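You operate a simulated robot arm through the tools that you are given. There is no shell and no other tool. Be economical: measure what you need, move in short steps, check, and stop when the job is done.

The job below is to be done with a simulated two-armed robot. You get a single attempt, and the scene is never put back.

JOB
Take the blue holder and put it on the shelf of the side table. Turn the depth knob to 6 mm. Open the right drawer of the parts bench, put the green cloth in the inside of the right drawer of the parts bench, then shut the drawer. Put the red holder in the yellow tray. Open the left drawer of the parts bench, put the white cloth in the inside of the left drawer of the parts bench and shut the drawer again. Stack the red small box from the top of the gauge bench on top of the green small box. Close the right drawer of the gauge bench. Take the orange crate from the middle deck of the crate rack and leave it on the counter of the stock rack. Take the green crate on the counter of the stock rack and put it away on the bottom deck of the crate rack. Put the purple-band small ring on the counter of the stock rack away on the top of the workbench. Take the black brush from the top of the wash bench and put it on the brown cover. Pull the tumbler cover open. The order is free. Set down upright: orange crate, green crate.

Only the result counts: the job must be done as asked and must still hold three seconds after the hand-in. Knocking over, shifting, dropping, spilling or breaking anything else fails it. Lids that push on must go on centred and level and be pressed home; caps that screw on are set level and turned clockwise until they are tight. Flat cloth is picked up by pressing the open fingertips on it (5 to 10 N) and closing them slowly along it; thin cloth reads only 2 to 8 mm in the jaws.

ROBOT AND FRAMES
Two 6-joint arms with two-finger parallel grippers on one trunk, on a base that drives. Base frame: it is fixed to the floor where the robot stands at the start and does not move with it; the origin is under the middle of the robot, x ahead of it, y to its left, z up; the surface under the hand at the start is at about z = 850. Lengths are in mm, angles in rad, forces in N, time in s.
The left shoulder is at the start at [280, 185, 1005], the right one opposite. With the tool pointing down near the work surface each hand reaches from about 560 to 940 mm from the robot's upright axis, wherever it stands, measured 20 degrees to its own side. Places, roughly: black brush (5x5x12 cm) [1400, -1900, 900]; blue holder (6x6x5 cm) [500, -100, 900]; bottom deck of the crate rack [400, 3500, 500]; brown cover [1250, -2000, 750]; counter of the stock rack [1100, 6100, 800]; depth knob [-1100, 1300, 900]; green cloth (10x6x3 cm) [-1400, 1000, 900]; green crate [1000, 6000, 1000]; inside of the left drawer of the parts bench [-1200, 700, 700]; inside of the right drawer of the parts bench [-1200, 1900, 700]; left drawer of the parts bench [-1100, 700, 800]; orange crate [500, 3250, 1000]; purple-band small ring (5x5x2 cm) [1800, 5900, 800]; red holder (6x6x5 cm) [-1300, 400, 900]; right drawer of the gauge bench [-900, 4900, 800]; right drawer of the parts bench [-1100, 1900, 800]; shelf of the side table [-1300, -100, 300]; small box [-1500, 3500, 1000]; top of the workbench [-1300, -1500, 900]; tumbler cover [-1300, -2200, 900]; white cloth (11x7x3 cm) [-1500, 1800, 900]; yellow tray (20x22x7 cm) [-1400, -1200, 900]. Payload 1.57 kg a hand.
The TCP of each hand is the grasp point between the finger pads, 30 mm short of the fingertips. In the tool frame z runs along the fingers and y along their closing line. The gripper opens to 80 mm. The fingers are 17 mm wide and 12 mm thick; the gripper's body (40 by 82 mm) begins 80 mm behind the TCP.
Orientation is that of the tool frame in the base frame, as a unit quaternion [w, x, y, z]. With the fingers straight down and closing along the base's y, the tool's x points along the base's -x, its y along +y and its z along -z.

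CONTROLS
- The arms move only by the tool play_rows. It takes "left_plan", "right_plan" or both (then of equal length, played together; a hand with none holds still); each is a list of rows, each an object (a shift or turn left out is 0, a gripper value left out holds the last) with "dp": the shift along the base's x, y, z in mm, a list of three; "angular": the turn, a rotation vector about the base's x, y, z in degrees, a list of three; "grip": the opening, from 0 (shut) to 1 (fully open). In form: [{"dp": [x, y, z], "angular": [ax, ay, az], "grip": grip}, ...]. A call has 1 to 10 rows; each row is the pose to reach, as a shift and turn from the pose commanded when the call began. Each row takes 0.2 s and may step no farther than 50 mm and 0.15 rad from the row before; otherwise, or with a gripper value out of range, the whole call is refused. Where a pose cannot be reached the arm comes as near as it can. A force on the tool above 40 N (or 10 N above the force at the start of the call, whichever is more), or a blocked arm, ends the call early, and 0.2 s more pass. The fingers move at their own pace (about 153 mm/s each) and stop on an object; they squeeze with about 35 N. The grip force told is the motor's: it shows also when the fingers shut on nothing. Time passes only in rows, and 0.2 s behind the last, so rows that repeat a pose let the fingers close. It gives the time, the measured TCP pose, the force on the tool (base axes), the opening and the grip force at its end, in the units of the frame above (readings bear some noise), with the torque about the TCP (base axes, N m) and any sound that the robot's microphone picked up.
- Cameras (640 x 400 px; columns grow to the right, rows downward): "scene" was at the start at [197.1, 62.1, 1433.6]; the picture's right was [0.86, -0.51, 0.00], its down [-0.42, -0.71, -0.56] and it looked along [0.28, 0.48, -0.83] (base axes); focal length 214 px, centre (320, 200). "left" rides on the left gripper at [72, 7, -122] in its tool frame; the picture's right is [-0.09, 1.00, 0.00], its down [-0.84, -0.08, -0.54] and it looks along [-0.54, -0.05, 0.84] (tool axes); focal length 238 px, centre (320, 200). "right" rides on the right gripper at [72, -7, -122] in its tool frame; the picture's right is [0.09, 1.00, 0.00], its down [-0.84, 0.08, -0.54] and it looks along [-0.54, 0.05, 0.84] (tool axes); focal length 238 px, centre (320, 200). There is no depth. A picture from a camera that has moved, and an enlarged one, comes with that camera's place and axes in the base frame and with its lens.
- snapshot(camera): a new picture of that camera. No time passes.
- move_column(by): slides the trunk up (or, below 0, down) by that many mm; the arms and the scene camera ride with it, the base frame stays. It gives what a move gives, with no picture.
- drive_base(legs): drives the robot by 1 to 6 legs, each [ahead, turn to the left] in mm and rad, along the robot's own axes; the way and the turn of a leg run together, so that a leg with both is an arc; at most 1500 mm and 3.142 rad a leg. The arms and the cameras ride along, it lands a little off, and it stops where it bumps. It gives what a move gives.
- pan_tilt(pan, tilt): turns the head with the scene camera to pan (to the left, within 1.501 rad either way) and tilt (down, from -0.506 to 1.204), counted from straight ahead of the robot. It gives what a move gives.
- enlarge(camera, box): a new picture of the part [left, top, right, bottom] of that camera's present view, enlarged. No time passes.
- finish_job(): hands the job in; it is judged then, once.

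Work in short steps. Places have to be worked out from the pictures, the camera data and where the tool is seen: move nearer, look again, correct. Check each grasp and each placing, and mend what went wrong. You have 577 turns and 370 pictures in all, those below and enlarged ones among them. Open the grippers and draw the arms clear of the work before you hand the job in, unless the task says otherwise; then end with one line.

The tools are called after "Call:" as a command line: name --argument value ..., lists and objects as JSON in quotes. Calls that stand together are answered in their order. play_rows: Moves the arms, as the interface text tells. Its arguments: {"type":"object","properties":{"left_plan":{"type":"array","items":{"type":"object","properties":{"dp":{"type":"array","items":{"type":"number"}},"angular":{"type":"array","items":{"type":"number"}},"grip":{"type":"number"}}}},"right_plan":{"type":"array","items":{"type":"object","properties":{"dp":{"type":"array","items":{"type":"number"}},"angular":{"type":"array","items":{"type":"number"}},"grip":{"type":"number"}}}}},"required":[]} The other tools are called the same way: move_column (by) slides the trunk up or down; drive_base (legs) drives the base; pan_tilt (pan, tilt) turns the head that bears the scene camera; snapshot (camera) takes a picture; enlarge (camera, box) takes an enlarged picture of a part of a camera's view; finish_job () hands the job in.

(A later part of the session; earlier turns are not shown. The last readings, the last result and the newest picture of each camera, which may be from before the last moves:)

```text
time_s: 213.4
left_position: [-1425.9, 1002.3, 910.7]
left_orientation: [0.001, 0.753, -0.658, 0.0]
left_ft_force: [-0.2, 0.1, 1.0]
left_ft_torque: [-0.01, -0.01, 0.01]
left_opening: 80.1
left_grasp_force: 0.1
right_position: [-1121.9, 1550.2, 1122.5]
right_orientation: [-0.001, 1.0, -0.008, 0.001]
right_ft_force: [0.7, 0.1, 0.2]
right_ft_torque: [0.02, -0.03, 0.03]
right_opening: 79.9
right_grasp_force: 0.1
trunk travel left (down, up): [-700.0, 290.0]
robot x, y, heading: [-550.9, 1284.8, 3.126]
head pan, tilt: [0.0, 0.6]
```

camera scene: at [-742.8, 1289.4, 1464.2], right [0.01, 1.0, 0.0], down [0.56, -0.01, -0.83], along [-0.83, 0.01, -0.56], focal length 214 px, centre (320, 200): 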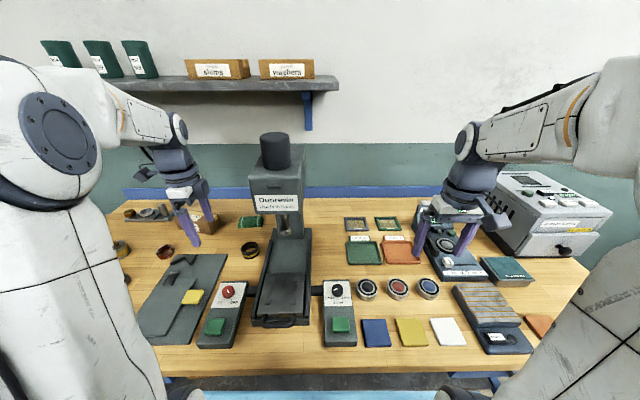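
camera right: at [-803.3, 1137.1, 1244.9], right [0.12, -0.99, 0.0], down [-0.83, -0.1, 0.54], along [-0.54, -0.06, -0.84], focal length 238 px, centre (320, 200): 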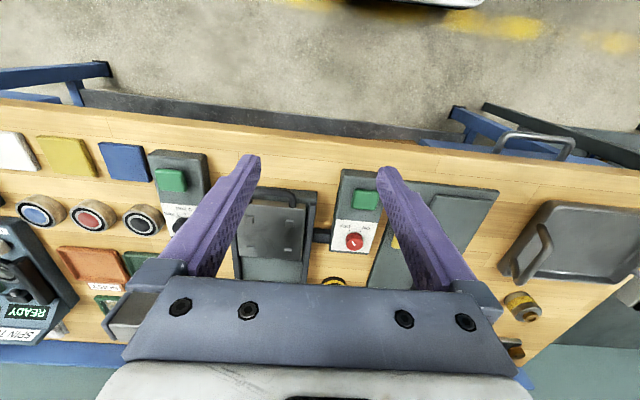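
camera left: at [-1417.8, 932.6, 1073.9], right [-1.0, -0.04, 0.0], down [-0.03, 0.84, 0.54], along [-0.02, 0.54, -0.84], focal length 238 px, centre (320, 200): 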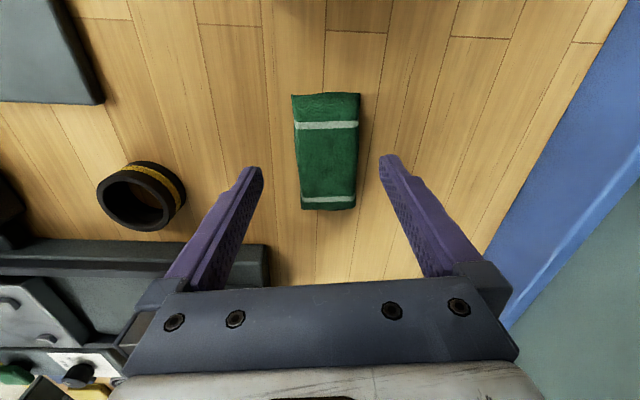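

Tips at z≈881 with no contact; I close on the cloth here.

Call:
play_rows --left_plan '[{"dp": [0, 0, -2], "grip": 0.7}, {"dp": [0, 0, -2], "grip": 0.5}, {"dp": [0, 0, -2], "grip": 0.35}, {"dp": [0, 0, -2], "grip": 0.2}, {"dp": [0, 0, -2], "grip": 0.1}, {"dp": [0, 0, -2], "grip": 0}, {"dp": [0, 0, -2], "grip": 0}]'

Call:
snapshot --camera "left"

```text
time_s: 215.1
left_position: [-1425.8, 1002.1, 909.6]
left_orientation: [0.002, 0.752, -0.659, -0.001]
left_ft_force: [7.1, 0.0, 11.6]
left_ft_torque: [0.13, -0.58, -0.09]
left_opening: 53.2
left_grasp_force: 35.2
right_position: [-1120.4, 1550.3, 1121.8]
right_orientation: [-0.001, 1.0, -0.009, 0.001]
right_ft_force: [0.0, 0.5, -0.3]
right_ft_torque: [0.0, 0.02, 0.0]
right_opening: 80.0
right_grasp_force: 0.1
trunk travel left (down, up): [-700.0, 290.0]
robot x, y, heading: [-551.2, 1284.6, 3.127]
head pan, tilt: [0.0, 0.6]
```

```text
281 pictures are left
camera left: at [-1421.6, 929.8, 1031.4], right [-1.0, -0.04, 0.0], down [-0.03, 0.84, 0.54], along [-0.02, 0.54, -0.84], focal length 238 px, centre (320, 200)
```

left: 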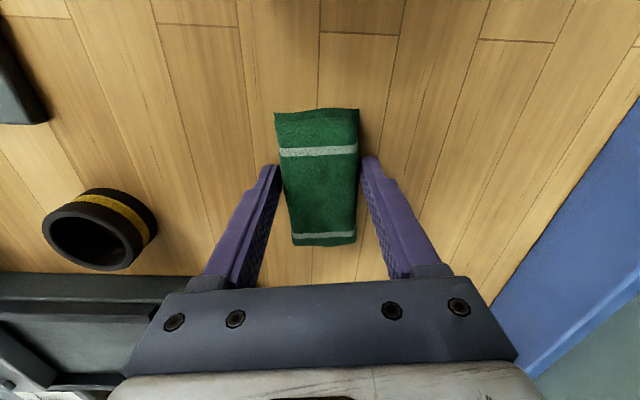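

Gripped at 53 mm. I lift it and draw the hand back beside the press.

Call:
play_rows --left_plan '[{"dp": [0, 0, 40]}, {"dp": [0, 0, 85]}, {"dp": [0, -3, 130]}, {"dp": [0, -6, 170]}, {"dp": [40, -10, 190]}, {"dp": [85, -10, 200]}, {"dp": [130, -10, 200]}, {"dp": [175, -10, 200]}, {"dp": [220, -10, 200]}]'

Call:
drive_base --legs '[[-200, 0]]'

Call:
snapshot --camera "left"

Call:
enlarge --camera "scene" --box '[240, 120, 400, 300]'

```text
time_s: 217.1
left_position: [-1204.1, 990.1, 1109.0]
left_orientation: [0.002, 0.753, -0.658, 0.0]
left_ft_force: [0.9, 0.8, -0.5]
left_ft_torque: [-0.02, -0.01, 0.02]
left_opening: 53.0
left_grasp_force: 34.7
left hand out of reach, approached as far as the arm can: row 4
right_position: [-1121.5, 1550.6, 1121.5]
right_orientation: [-0.001, 1.0, -0.009, 0.0]
right_ft_force: [0.1, -0.2, 0.3]
right_ft_torque: [0.01, -0.03, -0.03]
right_opening: 79.9
right_grasp_force: 0.0
trunk travel left (down, up): [-700.0, 290.0]
robot x, y, heading: [-553.0, 1284.7, 3.126]
head pan, tilt: [0.0, 0.6]
```

```text
time_s: 218.7
left_position: [-1002.1, 986.5, 1109.0]
left_orientation: [0.001, 0.753, -0.658, 0.001]
left_ft_force: [-1.4, -0.5, -0.3]
left_ft_torque: [-0.01, -0.01, 0.02]
left_opening: 53.0
left_grasp_force: 34.8
right_position: [-921.3, 1547.8, 1122.5]
right_orientation: [-0.001, 1.0, -0.009, 0.001]
right_ft_force: [-0.7, 0.2, -0.2]
right_ft_torque: [-0.02, -0.04, 0.0]
right_opening: 80.1
right_grasp_force: 0.1
trunk travel left (down, up): [-700.0, 290.0]
robot x, y, heading: [-346.1, 1280.7, 3.125]
head pan, tilt: [0.0, 0.6]
```

```text
280 pictures are left
camera left: at [-998.5, 915.2, 1230.6], right [-1.0, -0.04, 0.0], down [-0.03, 0.84, 0.54], along [-0.02, 0.54, -0.84], focal length 238 px, centre (320, 200)
```

left: 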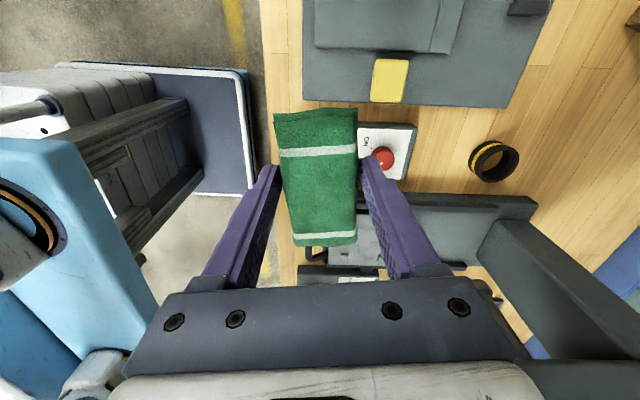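

```text
2.22 times, centred on (320, 210) of scene
camera zoom: at [-596.2, 1287.4, 1464.1], right [0.01, 1.0, 0.0], down [0.57, -0.01, -0.82], along [-0.82, 0.01, -0.57], focal length 477 px, centre (320, 178)
```

zoom: 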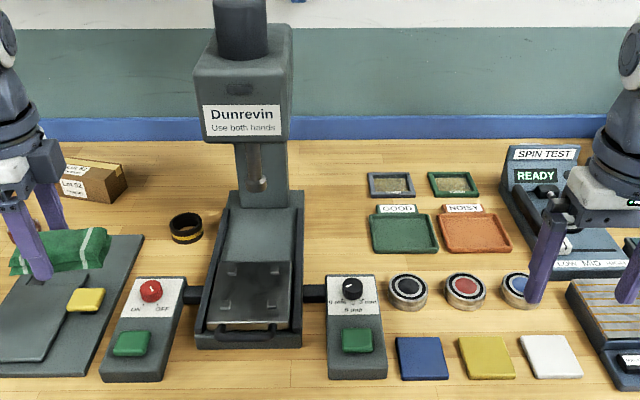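

Let me read the depth knob's dial.

Call:
enlarge --camera "scene" --box '[316, 238, 356, 265]'

```text
14.81 times, centred on (336, 252) of scene
camera zoom: at [-596.2, 1287.4, 1464.1], right [0.01, 1.0, 0.0], down [0.57, -0.01, -0.82], along [-0.82, 0.01, -0.57], focal length 3177 px, centre (83, -563)
```

zoom: 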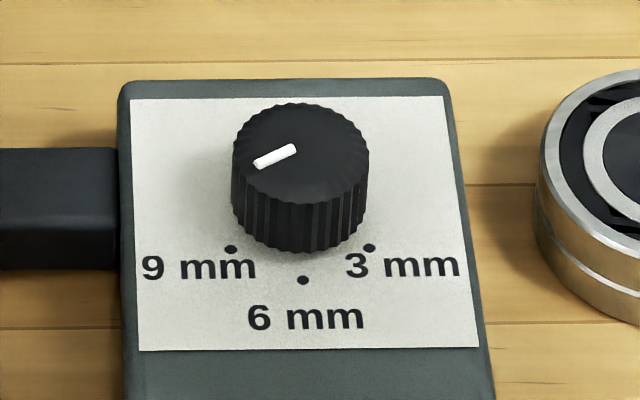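

The pointer is on 9 mm (left-front), and 6 mm is toward me: the knob must turn 60° counter-clockwise seen from above. I bring the right hand over the knob at about [-1085,1343].

Call:
play_rows --right_plan '[{"dp": [-25, -35, 0]}, {"dp": [-50, -70, 0]}, {"dp": [-80, -105, 0]}, {"dp": [-110, -140, 0]}, {"dp": [-140, -172, -10]}, {"dp": [-162, -204, -30]}, {"dp": [-162, -204, -70]}]'

Call:
snapshot --camera "right"

Call:
enlarge --camera "scene" --box '[280, 180, 380, 290]'

```text
time_s: 220.2
left_position: [-1002.7, 987.2, 1108.9]
left_orientation: [0.002, 0.753, -0.658, 0.0]
left_ft_force: [0.0, 0.8, 0.8]
left_ft_torque: [-0.01, 0.02, 0.02]
left_opening: 52.8
left_grasp_force: 35.2
right_position: [-1084.2, 1342.9, 1049.8]
right_orientation: [0.0, 1.0, -0.008, 0.001]
right_ft_force: [-0.1, 0.5, -0.1]
right_ft_torque: [0.0, 0.04, -0.01]
right_opening: 79.9
right_grasp_force: 0.1
trunk travel left (down, up): [-700.0, 290.0]
robot x, y, heading: [-346.9, 1282.7, 3.13]
head pan, tilt: [0.0, 0.6]
```

```text
277 pictures are left
camera right: at [-1011.4, 1349.5, 1172.2], right [0.07, -1.0, 0.0], down [-0.84, -0.06, 0.54], along [-0.54, -0.04, -0.84], focal length 238 px, centre (320, 200)
```

right: 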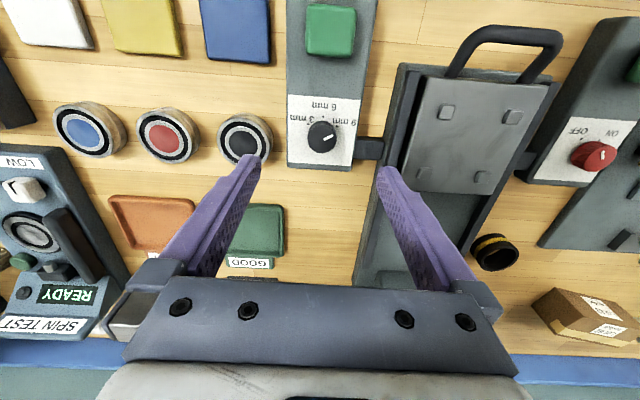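

```text
3.64 times, centred on (330, 235) of scene
camera zoom: at [-595.9, 1287.3, 1464.2], right [0.01, 1.0, 0.0], down [0.56, -0.01, -0.82], along [-0.82, 0.01, -0.57], focal length 780 px, centre (284, 73)
```

zoom: 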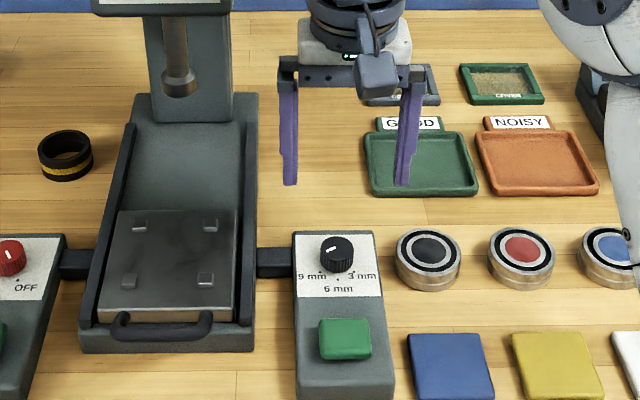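

The knob's top is at [-1087,1343,936]. I narrow the fingers to 48 mm and descend around it.

Call:
play_rows --right_plan '[{"dp": [-3, 0, -25], "grip": 0.6}, {"dp": [-3, 0, -55]}, {"dp": [-3, 0, -80]}, {"dp": [-3, 0, -92]}, {"dp": [-3, 0, -97]}]'

Call:
snapshot --camera "right"

```text
time_s: 221.4
left_position: [-1001.9, 986.6, 1108.3]
left_orientation: [0.001, 0.753, -0.658, 0.0]
left_ft_force: [0.1, 0.7, -0.2]
left_ft_torque: [0.0, 0.03, -0.03]
left_opening: 52.8
left_grasp_force: 34.8
right_position: [-1085.2, 1345.3, 956.1]
right_orientation: [-0.001, 1.0, -0.009, 0.001]
right_ft_force: [1.0, 0.0, 0.7]
right_ft_torque: [0.0, 0.02, -0.01]
right_opening: 47.6
right_grasp_force: 0.0
trunk travel left (down, up): [-700.0, 290.0]
robot x, y, heading: [-345.1, 1287.2, 3.126]
head pan, tilt: [0.0, 0.6]
```

```text
275 pictures are left
camera right: at [-1013.2, 1350.3, 1077.4], right [0.07, -1.0, 0.0], down [-0.84, -0.06, 0.54], along [-0.54, -0.04, -0.84], focal length 238 px, centre (320, 200)
```

right: 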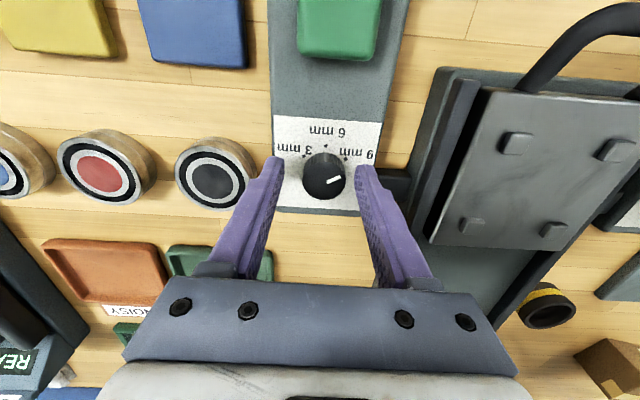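

Centred within 2 mm. I lower 4 mm more and close on the knob.

Call:
play_rows --right_plan '[{"dp": [-1, -2, -4]}, {"dp": [-1, -2, -4], "grip": 0.4}, {"dp": [-1, -2, -4], "grip": 0.25}, {"dp": [-1, -2, -4], "grip": 0.25}]'

```text
time_s: 222.4
left_position: [-1002.0, 986.1, 1109.3]
left_orientation: [0.001, 0.753, -0.658, 0.0]
left_ft_force: [0.0, 0.0, -0.2]
left_ft_torque: [0.0, -0.01, 0.01]
left_opening: 52.6
left_grasp_force: 34.7
right_position: [-1086.0, 1340.8, 951.0]
right_orientation: [-0.001, 1.0, -0.009, 0.001]
right_ft_force: [1.5, -10.0, -1.6]
right_ft_torque: [-0.34, 0.21, 0.04]
right_opening: 29.6
right_grasp_force: 38.7
trunk travel left (down, up): [-700.0, 290.0]
robot x, y, heading: [-348.2, 1283.6, 3.129]
head pan, tilt: [0.0, 0.6]
```

Gripped. I turn +60° about z.

Call:
play_rows --right_plan '[{"dp": [0, 1, 0], "angular": [0, 0, 7.5]}, {"dp": [0, 1, 0], "angular": [0, 0, 15]}, {"dp": [0, 1, 0], "angular": [0, 0, 22.5]}, {"dp": [0, 1, 0], "angular": [0, 0, 30]}, {"dp": [0, 1, 0], "angular": [0, 0, 37.5]}, {"dp": [0, 1, 0], "angular": [0, 0, 45]}, {"dp": [0, 1, 0], "angular": [0, 0, 52.5]}, {"dp": [0, 1, 0], "angular": [0, 0, 60]}]'

Call:
snapshot --camera "right"

Call:
enlarge --camera "scene" --box '[316, 238, 356, 265]'

```text
time_s: 224.2
left_position: [-1001.0, 987.6, 1110.1]
left_orientation: [0.002, 0.753, -0.658, 0.001]
left_ft_force: [0.2, 0.2, -1.0]
left_ft_torque: [0.03, 0.04, 0.02]
left_opening: 52.7
left_grasp_force: 34.7
right_position: [-1087.1, 1346.9, 951.1]
right_orientation: [-0.003, 0.87, 0.493, -0.002]
right_ft_force: [-16.5, 21.1, 6.7]
right_ft_torque: [0.58, 0.12, -0.14]
right_opening: 29.7
right_grasp_force: 39.3
trunk travel left (down, up): [-700.0, 290.0]
robot x, y, heading: [-349.9, 1282.4, 3.129]
head pan, tilt: [0.0, 0.6]
```

```text
274 pictures are left
camera right: at [-1056.3, 1411.3, 1073.5], right [0.9, -0.43, -0.01], down [-0.36, -0.76, 0.54], along [-0.24, -0.49, -0.84], focal length 238 px, centre (320, 200)
```

right: 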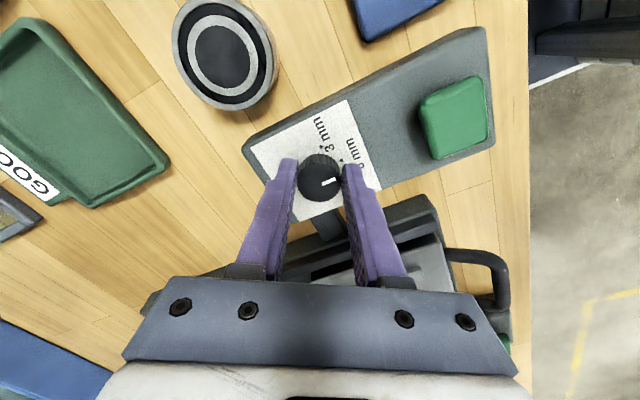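

```text
14.81 times, centred on (336, 252) of scene
camera zoom: at [-596.4, 1288.7, 1464.2], right [0.01, 1.0, 0.0], down [0.57, -0.01, -0.82], along [-0.82, 0.01, -0.57], focal length 3177 px, centre (83, -563)
```

zoom: 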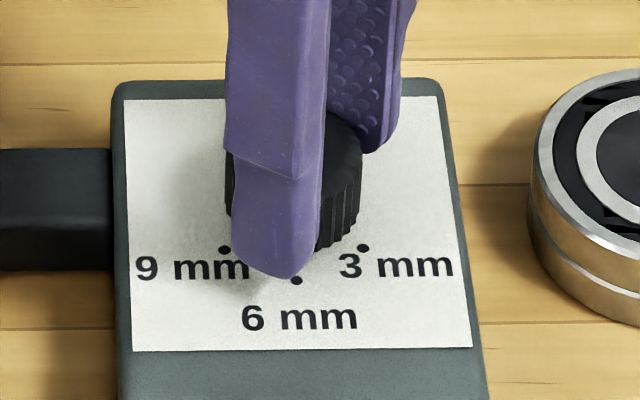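

Call:
enlarge --camera "right" --box '[280, 100, 400, 220]'

```text
3.33 times, centred on (340, 160) of right
camera zoom: at [-1056.3, 1411.3, 1073.5], right [0.9, -0.43, -0.01], down [-0.36, -0.76, 0.54], along [-0.24, -0.49, -0.84], focal length 794 px, centre (253, 333)
```

zoom: 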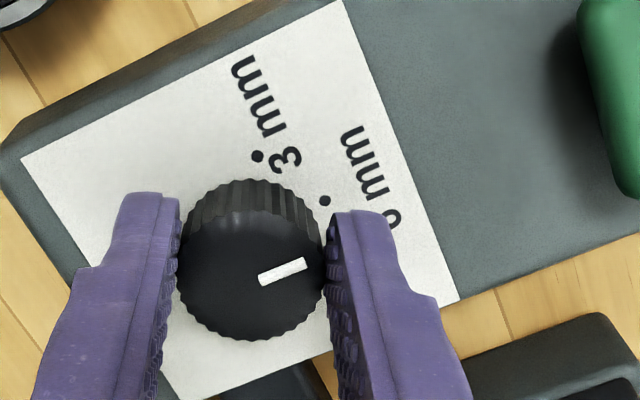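

The pointer seems about 6–7° short of the 6 mm dot. I turn a little further and compare.

Call:
play_rows --right_plan '[{"dp": [0, -1, 0], "angular": [0, 0, 3.5]}, {"dp": [0, -2, 0], "angular": [0, 0, 7]}, {"dp": [0, -2, 0], "angular": [0, 0, 7]}]'

Call:
enlarge --camera "right" --box '[280, 100, 400, 220]'

```text
time_s: 224.8
left_position: [-1001.6, 986.7, 1110.4]
left_orientation: [0.002, 0.753, -0.658, 0.0]
left_ft_force: [0.3, 0.0, 0.0]
left_ft_torque: [-0.03, 0.0, -0.01]
left_opening: 52.8
left_grasp_force: 34.6
right_position: [-1089.5, 1345.9, 950.9]
right_orientation: [-0.005, 0.846, 0.533, -0.001]
right_ft_force: [-2.2, 2.3, 1.5]
right_ft_torque: [0.85, -0.3, -0.01]
right_opening: 29.6
right_grasp_force: 39.3
trunk travel left (down, up): [-700.0, 290.0]
robot x, y, heading: [-348.3, 1283.8, 3.126]
head pan, tilt: [0.0, 0.6]
stopped in row 2 (right hand): the force on the tool passed its limit at 41 N (the readings are from after the stop); the commanded pose is now the measured one
```

```text
3.33 times, centred on (340, 160) of right
camera zoom: at [-1062.8, 1413.5, 1073.7], right [0.94, -0.35, -0.01], down [-0.29, -0.79, 0.54], along [-0.19, -0.5, -0.84], focal length 794 px, centre (253, 333)
```

zoom: 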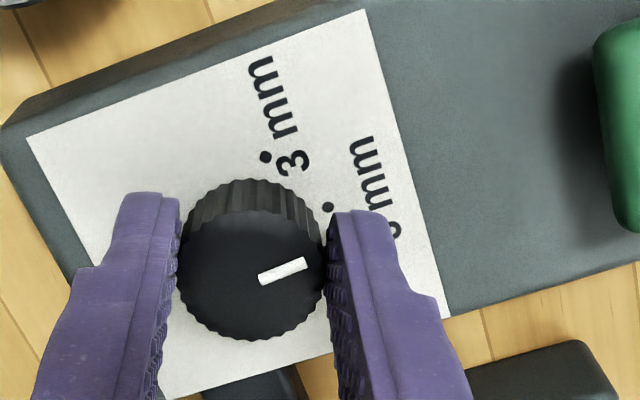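

Now about level with the 6 mm dot. I open, rise, and check with the scene camera.

Call:
play_rows --right_plan '[{"dp": [0, 0, 0], "grip": 0.6}, {"dp": [0, 0, 0], "grip": 0.6}, {"dp": [0, 0, 30]}, {"dp": [0, 0, 75]}]'

Call:
enlarge --camera "scene" --box '[316, 238, 356, 265]'

```text
time_s: 225.8
left_position: [-1002.2, 987.3, 1109.9]
left_orientation: [0.001, 0.753, -0.658, 0.0]
left_ft_force: [-0.7, -0.5, 0.3]
left_ft_torque: [-0.05, 0.02, 0.01]
left_opening: 52.7
left_grasp_force: 35.0
right_position: [-1088.3, 1344.1, 1026.1]
right_orientation: [-0.004, 0.846, 0.533, -0.001]
right_ft_force: [0.3, -0.3, -0.9]
right_ft_torque: [0.0, -0.02, 0.01]
right_opening: 48.1
right_grasp_force: 0.0
trunk travel left (down, up): [-700.0, 290.0]
robot x, y, heading: [-350.4, 1283.6, 3.128]
head pan, tilt: [0.0, 0.6]
```

```text
14.81 times, centred on (336, 252) of scene
camera zoom: at [-596.1, 1287.8, 1464.1], right [0.01, 1.0, 0.0], down [0.57, -0.01, -0.82], along [-0.82, 0.01, -0.57], focal length 3177 px, centre (83, -563)
```

zoom: 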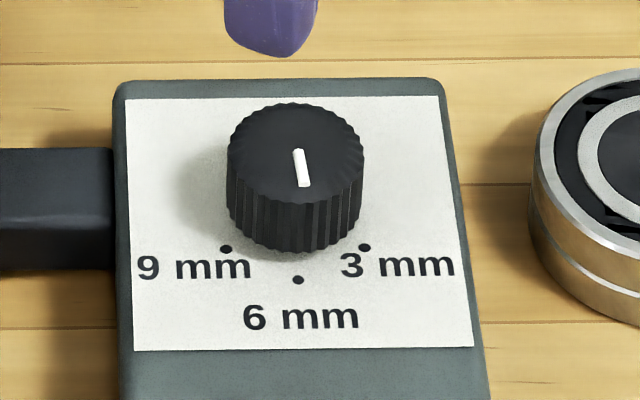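

Seen from the front the pointer is about 6° past the 6 mm dot toward 3. I regrip and turn back 6°.

Call:
play_rows --right_plan '[{"dp": [1, 0, -40]}, {"dp": [1, 0, -75]}, {"dp": [1, 0, -75], "grip": 0.25}, {"dp": [1, 0, -75], "grip": 0.25}, {"dp": [1, 0, -75], "angular": [0, 0, -3]}, {"dp": [1, 0, -75], "angular": [0, 0, -6]}, {"dp": [1, 0, -75], "angular": [0, 0, -6]}]'

Call:
play_rows --right_plan '[{"dp": [0, 0, 0], "grip": 0.6}, {"dp": [0, 0, 0], "grip": 0.6}, {"dp": [0, 0, 30]}, {"dp": [0, 0, 75]}]'

Call:
enlarge --camera "scene" --box '[316, 238, 356, 265]'

```text
time_s: 227.4
left_position: [-1001.9, 987.5, 1109.2]
left_orientation: [0.001, 0.753, -0.658, 0.0]
left_ft_force: [-0.9, 0.0, -0.2]
left_ft_torque: [0.0, 0.03, -0.02]
left_opening: 52.7
left_grasp_force: 34.9
right_position: [-1087.5, 1347.1, 950.8]
right_orientation: [-0.005, 0.873, 0.488, 0.0]
right_ft_force: [-2.2, 10.0, 2.7]
right_ft_torque: [-0.62, 0.16, -0.08]
right_opening: 29.7
right_grasp_force: 39.2
trunk travel left (down, up): [-700.0, 290.0]
robot x, y, heading: [-351.6, 1282.3, 3.128]
head pan, tilt: [0.0, 0.6]
```

```text
time_s: 228.4
left_position: [-1001.5, 986.1, 1109.0]
left_orientation: [0.002, 0.752, -0.659, 0.001]
left_ft_force: [-0.2, 0.3, -1.1]
left_ft_torque: [0.01, 0.02, -0.02]
left_opening: 52.6
left_grasp_force: 35.2
right_position: [-1088.2, 1346.6, 1026.1]
right_orientation: [-0.005, 0.873, 0.488, 0.0]
right_ft_force: [-0.5, 0.7, -0.8]
right_ft_torque: [0.03, 0.0, -0.01]
right_opening: 48.0
right_grasp_force: 0.0
trunk travel left (down, up): [-700.0, 290.0]
robot x, y, heading: [-348.8, 1288.2, 3.13]
head pan, tilt: [0.0, 0.6]
```

```text
14.81 times, centred on (336, 252) of scene
camera zoom: at [-596.2, 1287.8, 1464.1], right [0.01, 1.0, 0.0], down [0.57, -0.01, -0.82], along [-0.82, 0.01, -0.57], focal length 3177 px, centre (83, -563)
```

zoom: 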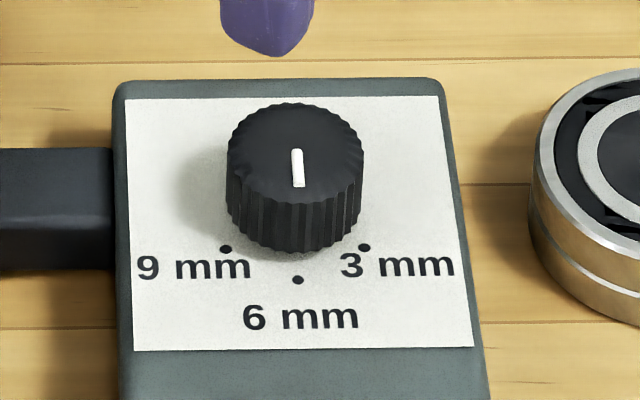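

The pointer now lies on 6 mm. I lift the right hand, undo its yaw, and drive toward the right drawer.

Call:
play_rows --right_plan '[{"dp": [0, 0, 35], "grip": 1}, {"dp": [30, 20, 75], "angular": [0, 0, -8]}, {"dp": [60, 40, 85], "angular": [0, 0, -16]}, {"dp": [90, 60, 85], "angular": [0, 0, -24]}, {"dp": [120, 90, 85], "angular": [0, 0, -32]}, {"dp": [140, 110, 85], "angular": [0, 0, -40]}, {"dp": [140, 130, 85], "angular": [0, 0, -48]}, {"dp": [140, 150, 85], "angular": [0, 0, -56]}, {"dp": [140, 160, 85], "angular": [0, 0, -58.5]}]'

Call:
drive_base --legs '[[-150, 0], [0, -1.571], [450, 0], [0, 1.571]]'

Call:
pan_tilt --pan 0 --tilt 0.7

Call:
snapshot --camera "scene"

```text
refused: row 2 steps farther than a row can; nothing moved
```

```text
time_s: 239.8
left_position: [-839.7, 1421.5, 1110.0]
left_orientation: [0.001, 0.761, -0.649, 0.0]
left_ft_force: [0.5, 0.9, 0.3]
left_ft_torque: [0.0, 0.03, 0.02]
left_opening: 52.5
left_grasp_force: 34.6
right_position: [-936.6, 1779.2, 1026.2]
right_orientation: [-0.004, 0.867, 0.499, 0.0]
right_ft_force: [-0.7, -0.9, 0.6]
right_ft_torque: [-0.01, -0.01, 0.01]
right_opening: 47.9
right_grasp_force: 0.0
trunk travel left (down, up): [-700.0, 290.0]
robot x, y, heading: [-192.3, 1736.2, -3.132]
head pan, tilt: [0.0, 0.6]
```

```text
time_s: 240.4
left_position: [-839.5, 1422.3, 1109.4]
left_orientation: [0.002, 0.761, -0.648, 0.0]
left_ft_force: [0.5, -0.1, -0.6]
left_ft_torque: [0.05, 0.04, -0.01]
left_opening: 52.6
left_grasp_force: 34.7
right_position: [-937.1, 1779.3, 1025.9]
right_orientation: [-0.005, 0.867, 0.499, -0.001]
right_ft_force: [-0.1, 0.5, 0.6]
right_ft_torque: [-0.02, 0.01, -0.01]
right_opening: 47.9
right_grasp_force: 0.0
trunk travel left (down, up): [-700.0, 290.0]
robot x, y, heading: [-191.9, 1736.6, -3.134]
head pan, tilt: [0.0, 0.7]
```

```text
268 pictures are left
camera scene: at [-439.1, 1732.5, 1455.6], right [-0.01, 1.0, 0.0], down [0.64, 0.01, -0.77], along [-0.77, -0.01, -0.64], focal length 214 px, centre (320, 200)
```

scene: 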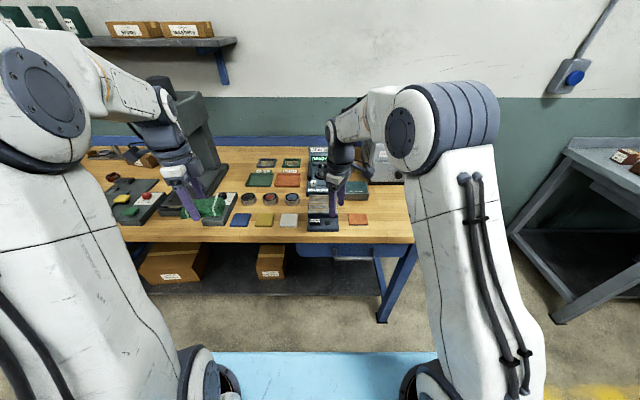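

The rows were refused (one step too long), but nothing was hit. I raise and square the right hand with shorter steps, then look at the drawer handle.

Call:
play_rows --right_plan '[{"dp": [0, 0, 40], "grip": 1}, {"dp": [20, 0, 75], "angular": [0, 0, -8]}, {"dp": [50, 5, 90], "angular": [0, 0, -16]}, {"dp": [80, 10, 90], "angular": [0, 0, -24]}, {"dp": [100, 15, 90], "angular": [0, 0, -32]}, {"dp": [115, 20, 90], "angular": [0, 0, -40]}, {"dp": [115, 40, 90], "angular": [0, 0, -48]}, {"dp": [115, 60, 90], "angular": [0, 0, -56]}, {"dp": [115, 80, 90], "angular": [0, 0, -60]}]'

Call:
pan_tilt --pan -0.1 --tilt 0.75

Call:
snapshot --camera "scene"

Call:
snapshot --camera "right"

```text
time_s: 242.4
left_position: [-840.8, 1421.0, 1108.8]
left_orientation: [0.001, 0.761, -0.648, 0.001]
left_ft_force: [-0.6, 0.2, -1.1]
left_ft_torque: [0.02, 0.01, -0.03]
left_opening: 52.6
left_grasp_force: 35.1
right_position: [-822.6, 1858.5, 1117.0]
right_orientation: [-0.004, 1.0, -0.002, 0.001]
right_ft_force: [-0.4, 0.0, 0.2]
right_ft_torque: [0.02, 0.01, 0.05]
right_opening: 80.1
right_grasp_force: 0.2
trunk travel left (down, up): [-700.0, 290.0]
robot x, y, heading: [-193.1, 1736.0, -3.127]
head pan, tilt: [0.0, 0.7]
```

```text
time_s: 243.1
left_position: [-841.2, 1422.1, 1109.5]
left_orientation: [0.001, 0.761, -0.649, 0.0]
left_ft_force: [-0.3, 0.5, 0.0]
left_ft_torque: [0.02, 0.0, -0.02]
left_opening: 52.5
left_grasp_force: 34.9
right_position: [-822.3, 1857.0, 1116.0]
right_orientation: [-0.004, 1.0, -0.003, 0.002]
right_ft_force: [0.2, 0.8, 0.4]
right_ft_torque: [0.0, -0.02, -0.02]
right_opening: 80.0
right_grasp_force: 0.0
trunk travel left (down, up): [-700.0, 290.0]
robot x, y, heading: [-193.2, 1738.2, -3.13]
head pan, tilt: [-0.099, 0.75]
```

```text
267 pictures are left
camera scene: at [-436.7, 1740.7, 1451.3], right [0.09, 1.0, 0.0], down [0.68, -0.06, -0.73], along [-0.73, 0.06, -0.68], focal length 214 px, centre (320, 200)
```

scene: 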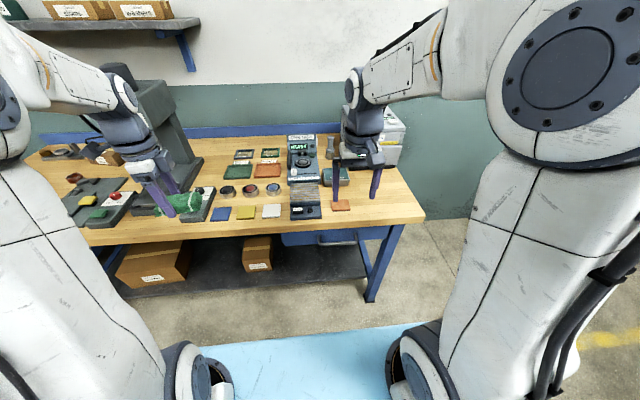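

```text
266 pictures are left
camera right: at [-750.9, 1863.6, 1238.9], right [0.09, -1.0, -0.01], down [-0.84, -0.08, 0.54], along [-0.54, -0.04, -0.84], focal length 238 px, centre (320, 200)
```

right: 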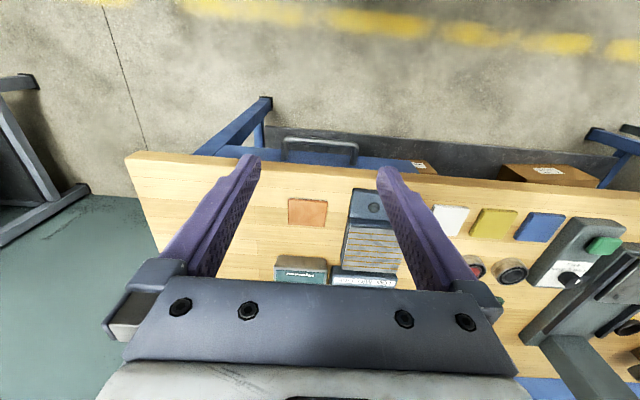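

Call:
enlarge --camera "right" --box '[250, 110, 400, 200]'

Call:
enlarge --camera "scene" --box '[260, 190, 400, 270]'

```text
4.27 times, centred on (325, 155) of right
camera zoom: at [-750.9, 1863.6, 1238.9], right [0.09, -1.0, -0.01], down [-0.84, -0.08, 0.54], along [-0.54, -0.04, -0.84], focal length 1017 px, centre (299, 392)
```

zoom: 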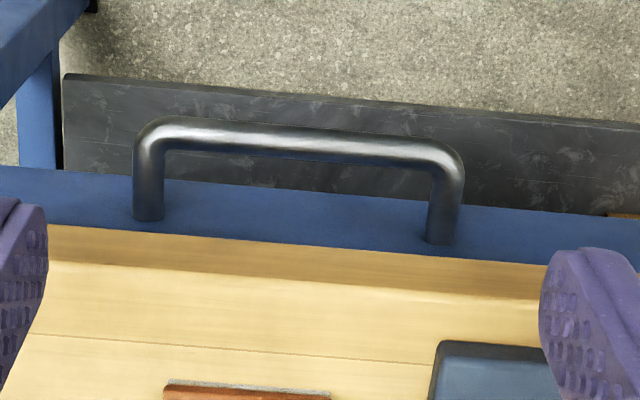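

```text
4.57 times, centred on (330, 230) of scene
camera zoom: at [-436.7, 1740.7, 1451.3], right [0.09, 1.0, 0.0], down [0.68, -0.06, -0.73], along [-0.73, 0.06, -0.68], focal length 980 px, centre (274, 63)
```

zoom: 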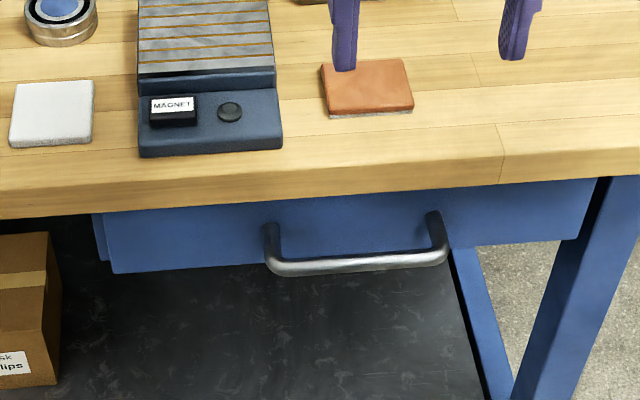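

The handle bar is at about [-919,1854,757], under the bench's edge overhang, with the drawer front at x≈-954. I'll grip it from the front with a horizontal tool closing vertically; first I turn the right hand about the (1,1,1) axis.

Call:
play_rows --right_plan '[{"dp": [-10, 0, 5], "angular": [4.9, 4.9, 4.9]}, {"dp": [-20, 0, 10], "angular": [9.8, 9.8, 9.8]}, {"dp": [-30, 0, 15], "angular": [14.7, 14.7, 14.7]}, {"dp": [-40, 0, 20], "angular": [19.6, 19.6, 19.6]}, {"dp": [-50, 0, 20], "angular": [24.5, 24.5, 24.5]}, {"dp": [-60, 0, 20], "angular": [29.4, 29.4, 29.4]}, {"dp": [-70, 0, 20], "angular": [34.3, 34.3, 34.3]}, {"dp": [-80, 0, 20], "angular": [39.2, 39.2, 39.2]}, {"dp": [-90, 0, 20], "angular": [44.1, 44.1, 44.1]}, {"dp": [-100, 0, 20], "angular": [49, 49, 49]}]'

```text
time_s: 245.3
left_position: [-841.0, 1419.9, 1110.2]
left_orientation: [0.001, 0.76, -0.649, 0.0]
left_ft_force: [-0.2, 0.6, -0.3]
left_ft_torque: [0.05, 0.01, 0.03]
left_opening: 52.7
left_grasp_force: 35.5
right_position: [-921.8, 1858.8, 1136.4]
right_orientation: [-0.393, 0.737, 0.386, -0.392]
right_ft_force: [0.6, 0.7, 0.5]
right_ft_torque: [-0.01, 0.0, -0.01]
right_opening: 79.9
right_grasp_force: 0.1
trunk travel left (down, up): [-700.0, 290.0]
robot x, y, heading: [-196.6, 1731.6, -3.132]
head pan, tilt: [-0.099, 0.75]
```

Turn is going as planned; I do the remaining 35°.

Call:
play_rows --right_plan '[{"dp": [0, 0, 0], "angular": [4.8, 4.8, 4.8]}, {"dp": [0, 0, 0], "angular": [9.6, 9.6, 9.6]}, {"dp": [0, 0, 0], "angular": [14.4, 14.4, 14.4]}, {"dp": [0, 0, 0], "angular": [19.2, 19.2, 19.2]}, {"dp": [0, 0, 0], "angular": [20.4, 20.4, 20.4]}]'

Call:
snapshot --camera "scene"

Call:
snapshot --camera "right"

```text
time_s: 246.5
left_position: [-840.3, 1422.6, 1109.3]
left_orientation: [0.001, 0.761, -0.649, 0.0]
left_ft_force: [-0.2, 0.3, -1.0]
left_ft_torque: [0.0, 0.0, 0.01]
left_opening: 52.9
left_grasp_force: 34.3
right_position: [-941.1, 1853.2, 1138.7]
right_orientation: [0.505, -0.499, -0.496, 0.501]
right_ft_force: [-0.2, 1.3, -0.4]
right_ft_torque: [0.03, 0.01, -0.01]
right_opening: 79.8
right_grasp_force: 0.1
right hand out of reach, approached as far as the arm can: row 3, 4, 5
trunk travel left (down, up): [-700.0, 290.0]
robot x, y, heading: [-194.5, 1732.6, -3.131]
head pan, tilt: [-0.099, 0.75]
```

```text
263 pictures are left
camera scene: at [-436.7, 1740.8, 1451.3], right [0.09, 1.0, 0.0], down [0.68, -0.06, -0.73], along [-0.73, 0.06, -0.68], focal length 214 px, centre (320, 200)
```

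scene: 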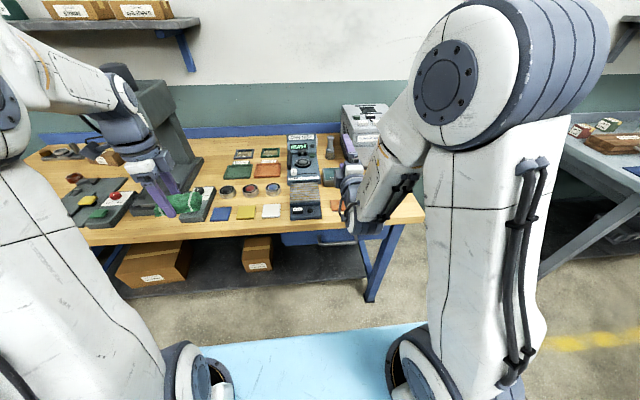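

```text
262 pictures are left
camera right: at [-817.2, 1925.3, 1144.7], right [-0.01, 0.09, -1.0], down [0.54, -0.84, -0.08], along [-0.84, -0.53, -0.04], focal length 238 px, centre (320, 200)
```

right: 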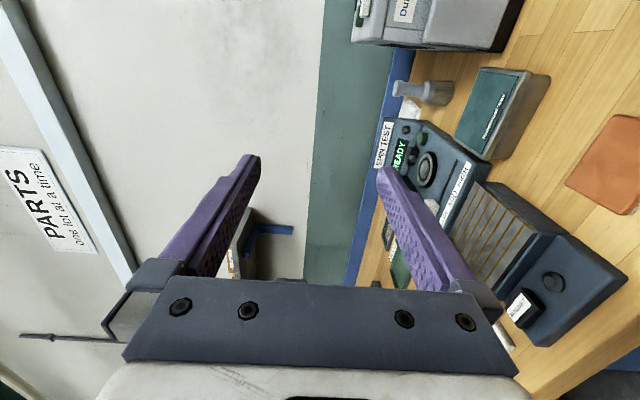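

The horizontal grip pose works. I back off 150 mm and lower the trunk so the hand is level with the handle.

Call:
drive_base --legs '[[-150, 0]]'

Call:
move_column --by -380

Call:
snapshot --camera "right"

Call:
snapshot --camera "scene"

```text
time_s: 247.9
left_position: [-690.9, 1423.7, 1109.4]
left_orientation: [0.001, 0.761, -0.649, 0.0]
left_ft_force: [0.1, 0.5, -1.0]
left_ft_torque: [0.02, -0.01, 0.0]
left_opening: 52.7
left_grasp_force: 35.2
right_position: [-789.2, 1856.5, 1139.9]
right_orientation: [0.505, -0.5, -0.494, 0.501]
right_ft_force: [0.3, -0.6, 0.3]
right_ft_torque: [0.0, 0.02, -0.02]
right_opening: 80.1
right_grasp_force: 0.0
trunk travel left (down, up): [-700.0, 290.0]
robot x, y, heading: [-47.3, 1731.5, -3.134]
head pan, tilt: [-0.099, 0.75]
```

```text
time_s: 251.6
left_position: [-690.1, 1423.5, 729.6]
left_orientation: [0.001, 0.761, -0.649, -0.001]
left_ft_force: [0.1, -0.2, 0.4]
left_ft_torque: [-0.01, -0.03, 0.02]
left_opening: 52.6
left_grasp_force: 34.9
right_position: [-788.6, 1855.4, 760.4]
right_orientation: [0.505, -0.5, -0.495, 0.501]
right_ft_force: [0.4, 0.6, -0.1]
right_ft_torque: [0.02, 0.01, 0.0]
right_opening: 80.1
right_grasp_force: 0.0
trunk travel left (down, up): [-320.0, 670.0]
robot x, y, heading: [-41.4, 1732.6, -3.131]
head pan, tilt: [-0.099, 0.75]
```

```text
261 pictures are left
camera right: at [-666.3, 1927.2, 764.9], right [-0.01, 0.09, -1.0], down [0.53, -0.84, -0.08], along [-0.85, -0.53, -0.04], focal length 238 px, centre (320, 200)
```

right: 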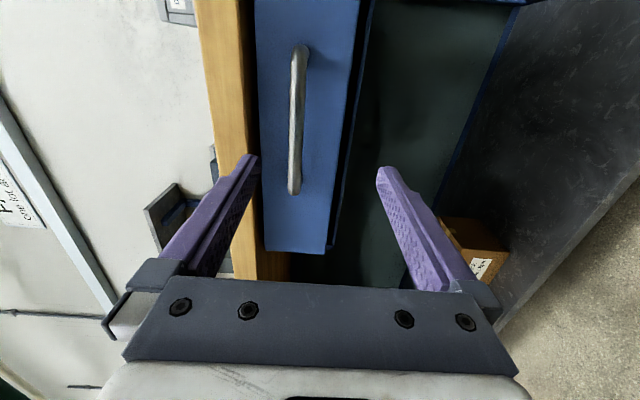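

```text
260 pictures are left
camera scene: at [-286.1, 1742.5, 1071.3], right [0.09, 1.0, 0.0], down [0.68, -0.06, -0.73], along [-0.73, 0.07, -0.68], focal length 214 px, centre (320, 200)
```

scene: 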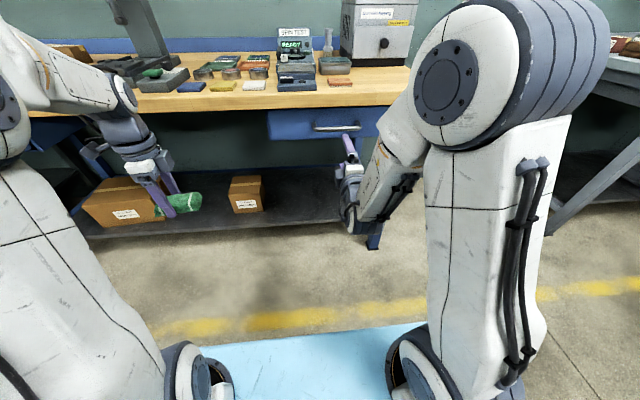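

Both new views put the bar at z≈785, x≈-906. I raise the hand 25 mm and approach half way, then check.

Call:
play_rows --right_plan '[{"dp": [0, 0, 25]}, {"dp": [-35, 0, 25]}, {"dp": [-65, 0, 25]}]'

Call:
snapshot --camera "right"

Call:
enlarge --camera "scene" --box '[260, 90, 420, 200]'

```text
time_s: 252.3
left_position: [-690.4, 1423.4, 729.0]
left_orientation: [0.001, 0.762, -0.648, 0.0]
left_ft_force: [-0.4, -0.2, -0.9]
left_ft_torque: [-0.01, 0.02, 0.01]
left_opening: 52.6
left_grasp_force: 35.0
right_position: [-854.3, 1849.4, 784.4]
right_orientation: [0.506, -0.502, -0.493, 0.499]
right_ft_force: [-0.2, 0.3, 0.4]
right_ft_torque: [-0.02, 0.0, 0.01]
right_opening: 80.2
right_grasp_force: 0.2
right hand out of reach, approached as far as the arm can: row 3
trunk travel left (down, up): [-320.0, 670.0]
robot x, y, heading: [-45.4, 1739.1, -3.134]
head pan, tilt: [-0.099, 0.75]
```

```text
259 pictures are left
camera right: at [-731.4, 1919.6, 789.8], right [-0.01, 0.09, -1.0], down [0.53, -0.85, -0.08], along [-0.85, -0.53, -0.04], focal length 238 px, centre (320, 200)
```

right: 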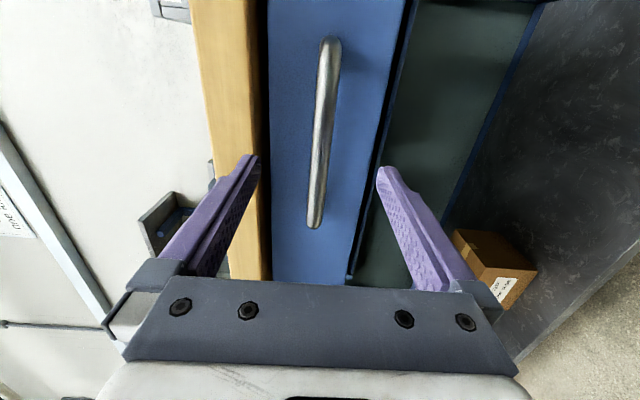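

```text
3.64 times, centred on (340, 145) of scene
camera zoom: at [-285.9, 1742.6, 1071.3], right [0.09, 1.0, 0.0], down [0.68, -0.06, -0.73], along [-0.73, 0.07, -0.68], focal length 780 px, centre (247, 400)
```

zoom: 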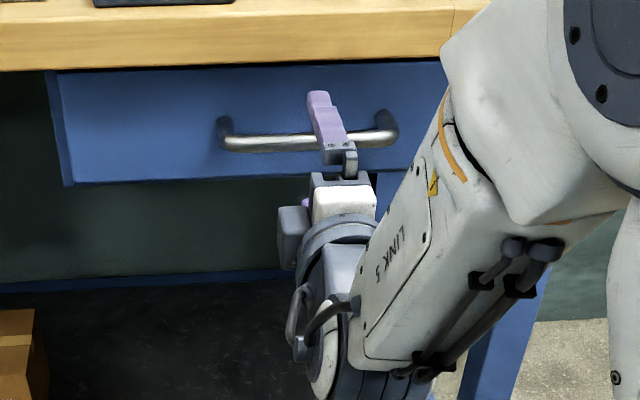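

The bar is centred between the fingers. I drive forward 42 mm and check.

Call:
drive_base --legs '[[42, 0]]'

Call:
snapshot --camera "right"

```text
time_s: 253.2
left_position: [-734.6, 1425.0, 729.7]
left_orientation: [0.001, 0.76, -0.65, -0.001]
left_ft_force: [-0.2, -0.4, -1.9]
left_ft_torque: [-0.01, -0.03, -0.02]
left_opening: 52.7
left_grasp_force: 34.8
right_position: [-897.7, 1848.4, 783.6]
right_orientation: [0.506, -0.503, -0.493, 0.499]
right_ft_force: [0.9, 0.3, -0.1]
right_ft_torque: [-0.02, -0.01, 0.02]
right_opening: 80.2
right_grasp_force: 0.0
trunk travel left (down, up): [-320.0, 670.0]
robot x, y, heading: [-87.7, 1737.7, -3.13]
head pan, tilt: [-0.099, 0.75]
```

```text
257 pictures are left
camera right: at [-774.3, 1919.6, 789.7], right [-0.01, 0.09, -1.0], down [0.53, -0.85, -0.08], along [-0.85, -0.53, -0.04], focal length 238 px, centre (320, 200)
```

right: 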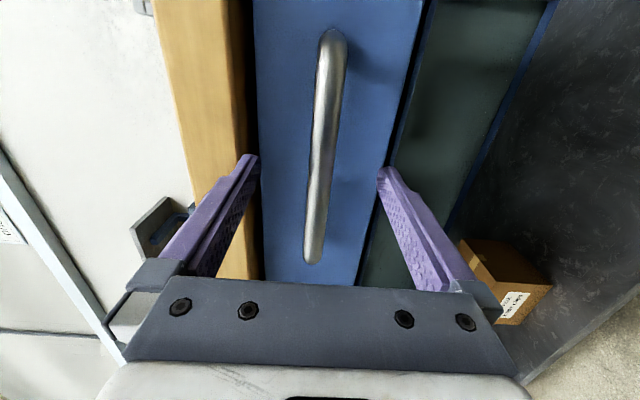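

The bar lies about 12 mm ahead of the TCP between the fingers. I close.

Call:
play_rows --right_plan '[{"grip": 0.5}, {"grip": 0.2}, {"grip": 0.05}, {"grip": 0.05}]'

```text
time_s: 254.2
left_position: [-733.8, 1423.8, 729.3]
left_orientation: [0.002, 0.76, -0.649, 0.0]
left_ft_force: [-0.1, 0.5, -0.4]
left_ft_torque: [-0.01, 0.02, -0.02]
left_opening: 52.8
left_grasp_force: 35.0
right_position: [-897.9, 1849.3, 783.2]
right_orientation: [0.507, -0.502, -0.492, 0.498]
right_ft_force: [-0.8, 0.3, 2.4]
right_ft_torque: [0.01, 0.04, 0.05]
right_opening: 14.9
right_grasp_force: 30.4
trunk travel left (down, up): [-320.0, 670.0]
robot x, y, heading: [-88.6, 1736.4, -3.131]
head pan, tilt: [-0.099, 0.75]
```

Bar gripped (15 mm). I pull by backing the base 60 mm and check.

Call:
drive_base --legs '[[-60, 0]]'

Call:
enlarge --camera "scene" --box '[240, 70, 440, 200]'

```text
time_s: 255.2
left_position: [-675.1, 1424.5, 728.8]
left_orientation: [0.001, 0.76, -0.649, 0.001]
left_ft_force: [0.9, -0.3, -0.5]
left_ft_torque: [0.01, -0.04, 0.0]
left_opening: 52.7
left_grasp_force: 35.1
right_position: [-836.9, 1849.5, 785.0]
right_orientation: [0.506, -0.502, -0.493, 0.499]
right_ft_force: [-2.5, -8.1, 2.5]
right_ft_torque: [-0.04, 0.02, 0.22]
right_opening: 15.0
right_grasp_force: 30.5
trunk travel left (down, up): [-320.0, 670.0]
robot x, y, heading: [-30.1, 1740.4, -3.137]
head pan, tilt: [-0.099, 0.75]
```

```text
3.08 times, centred on (340, 135) of scene
camera zoom: at [-269.3, 1742.7, 1071.3], right [0.09, 1.0, 0.0], down [0.68, -0.06, -0.73], along [-0.73, 0.07, -0.68], focal length 660 px, centre (258, 400)
```

zoom: 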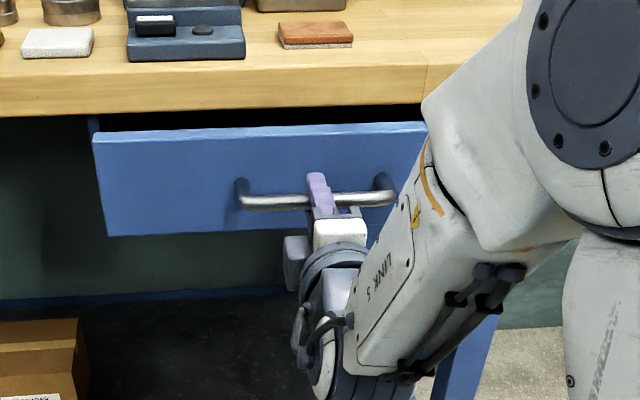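

The drawer slides. Before backing further I check what is behind me.

Call:
pan_tilt --pan 1.5 --tilt 0.5

Call:
snapshot --camera "scene"

Call:
pan_tilt --pan -1.5 --tilt 0.5

Call:
snapshot --camera "scene"

```text
time_s: 256.9
left_position: [-674.8, 1424.0, 728.7]
left_orientation: [0.001, 0.761, -0.649, -0.001]
left_ft_force: [-0.3, 0.4, 0.5]
left_ft_torque: [0.02, 0.01, 0.02]
left_opening: 52.7
left_grasp_force: 35.0
right_position: [-837.9, 1850.1, 784.6]
right_orientation: [0.507, -0.501, -0.493, 0.499]
right_ft_force: [0.8, -1.5, 0.6]
right_ft_torque: [0.04, 0.0, 0.14]
right_opening: 14.8
right_grasp_force: 30.8
trunk travel left (down, up): [-320.0, 670.0]
robot x, y, heading: [-26.2, 1736.0, -3.133]
head pan, tilt: [1.499, 0.499]
```

```text
255 pictures are left
camera scene: at [-192.7, 1644.6, 1093.3], right [-1.0, 0.06, 0.0], down [0.03, 0.48, -0.88], along [-0.06, -0.88, -0.48], focal length 214 px, centre (320, 200)
```

scene: 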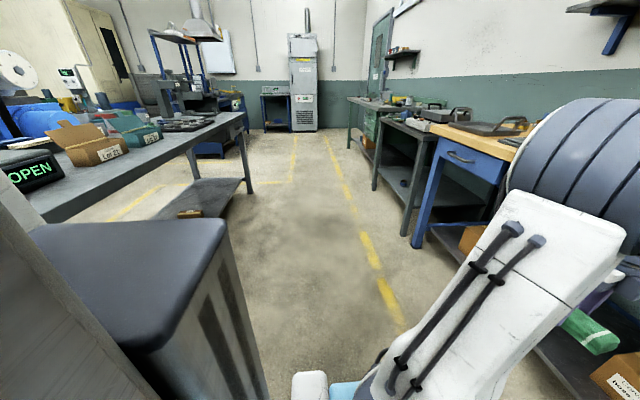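

```text
time_s: 259.5
left_position: [-674.7, 1424.2, 729.6]
left_orientation: [0.002, 0.76, -0.65, 0.001]
left_ft_force: [0.0, -0.5, 0.6]
left_ft_torque: [-0.01, 0.02, 0.01]
left_opening: 52.7
left_grasp_force: 34.6
right_position: [-836.5, 1849.2, 784.3]
right_orientation: [0.506, -0.501, -0.494, 0.499]
right_ft_force: [0.5, -3.0, 1.7]
right_ft_torque: [0.01, -0.03, 0.06]
right_opening: 14.9
right_grasp_force: 30.4
trunk travel left (down, up): [-320.0, 670.0]
robot x, y, heading: [-27.9, 1733.6, -3.134]
head pan, tilt: [-1.499, 0.499]
```

```text
254 pictures are left
camera scene: at [-194.1, 1826.0, 1093.3], right [1.0, 0.08, 0.0], down [0.04, -0.48, -0.88], along [-0.07, 0.88, -0.48], focal length 214 px, centre (320, 200)
```

scene: 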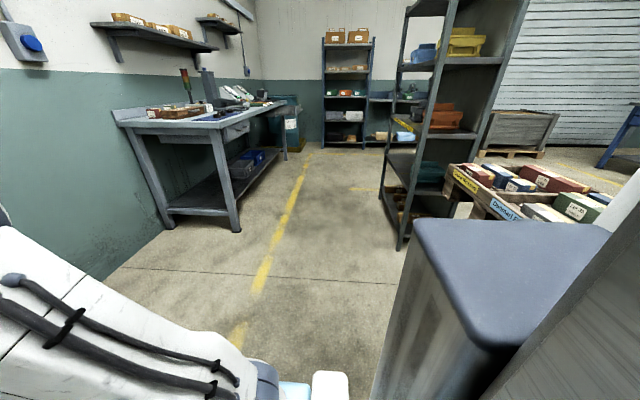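

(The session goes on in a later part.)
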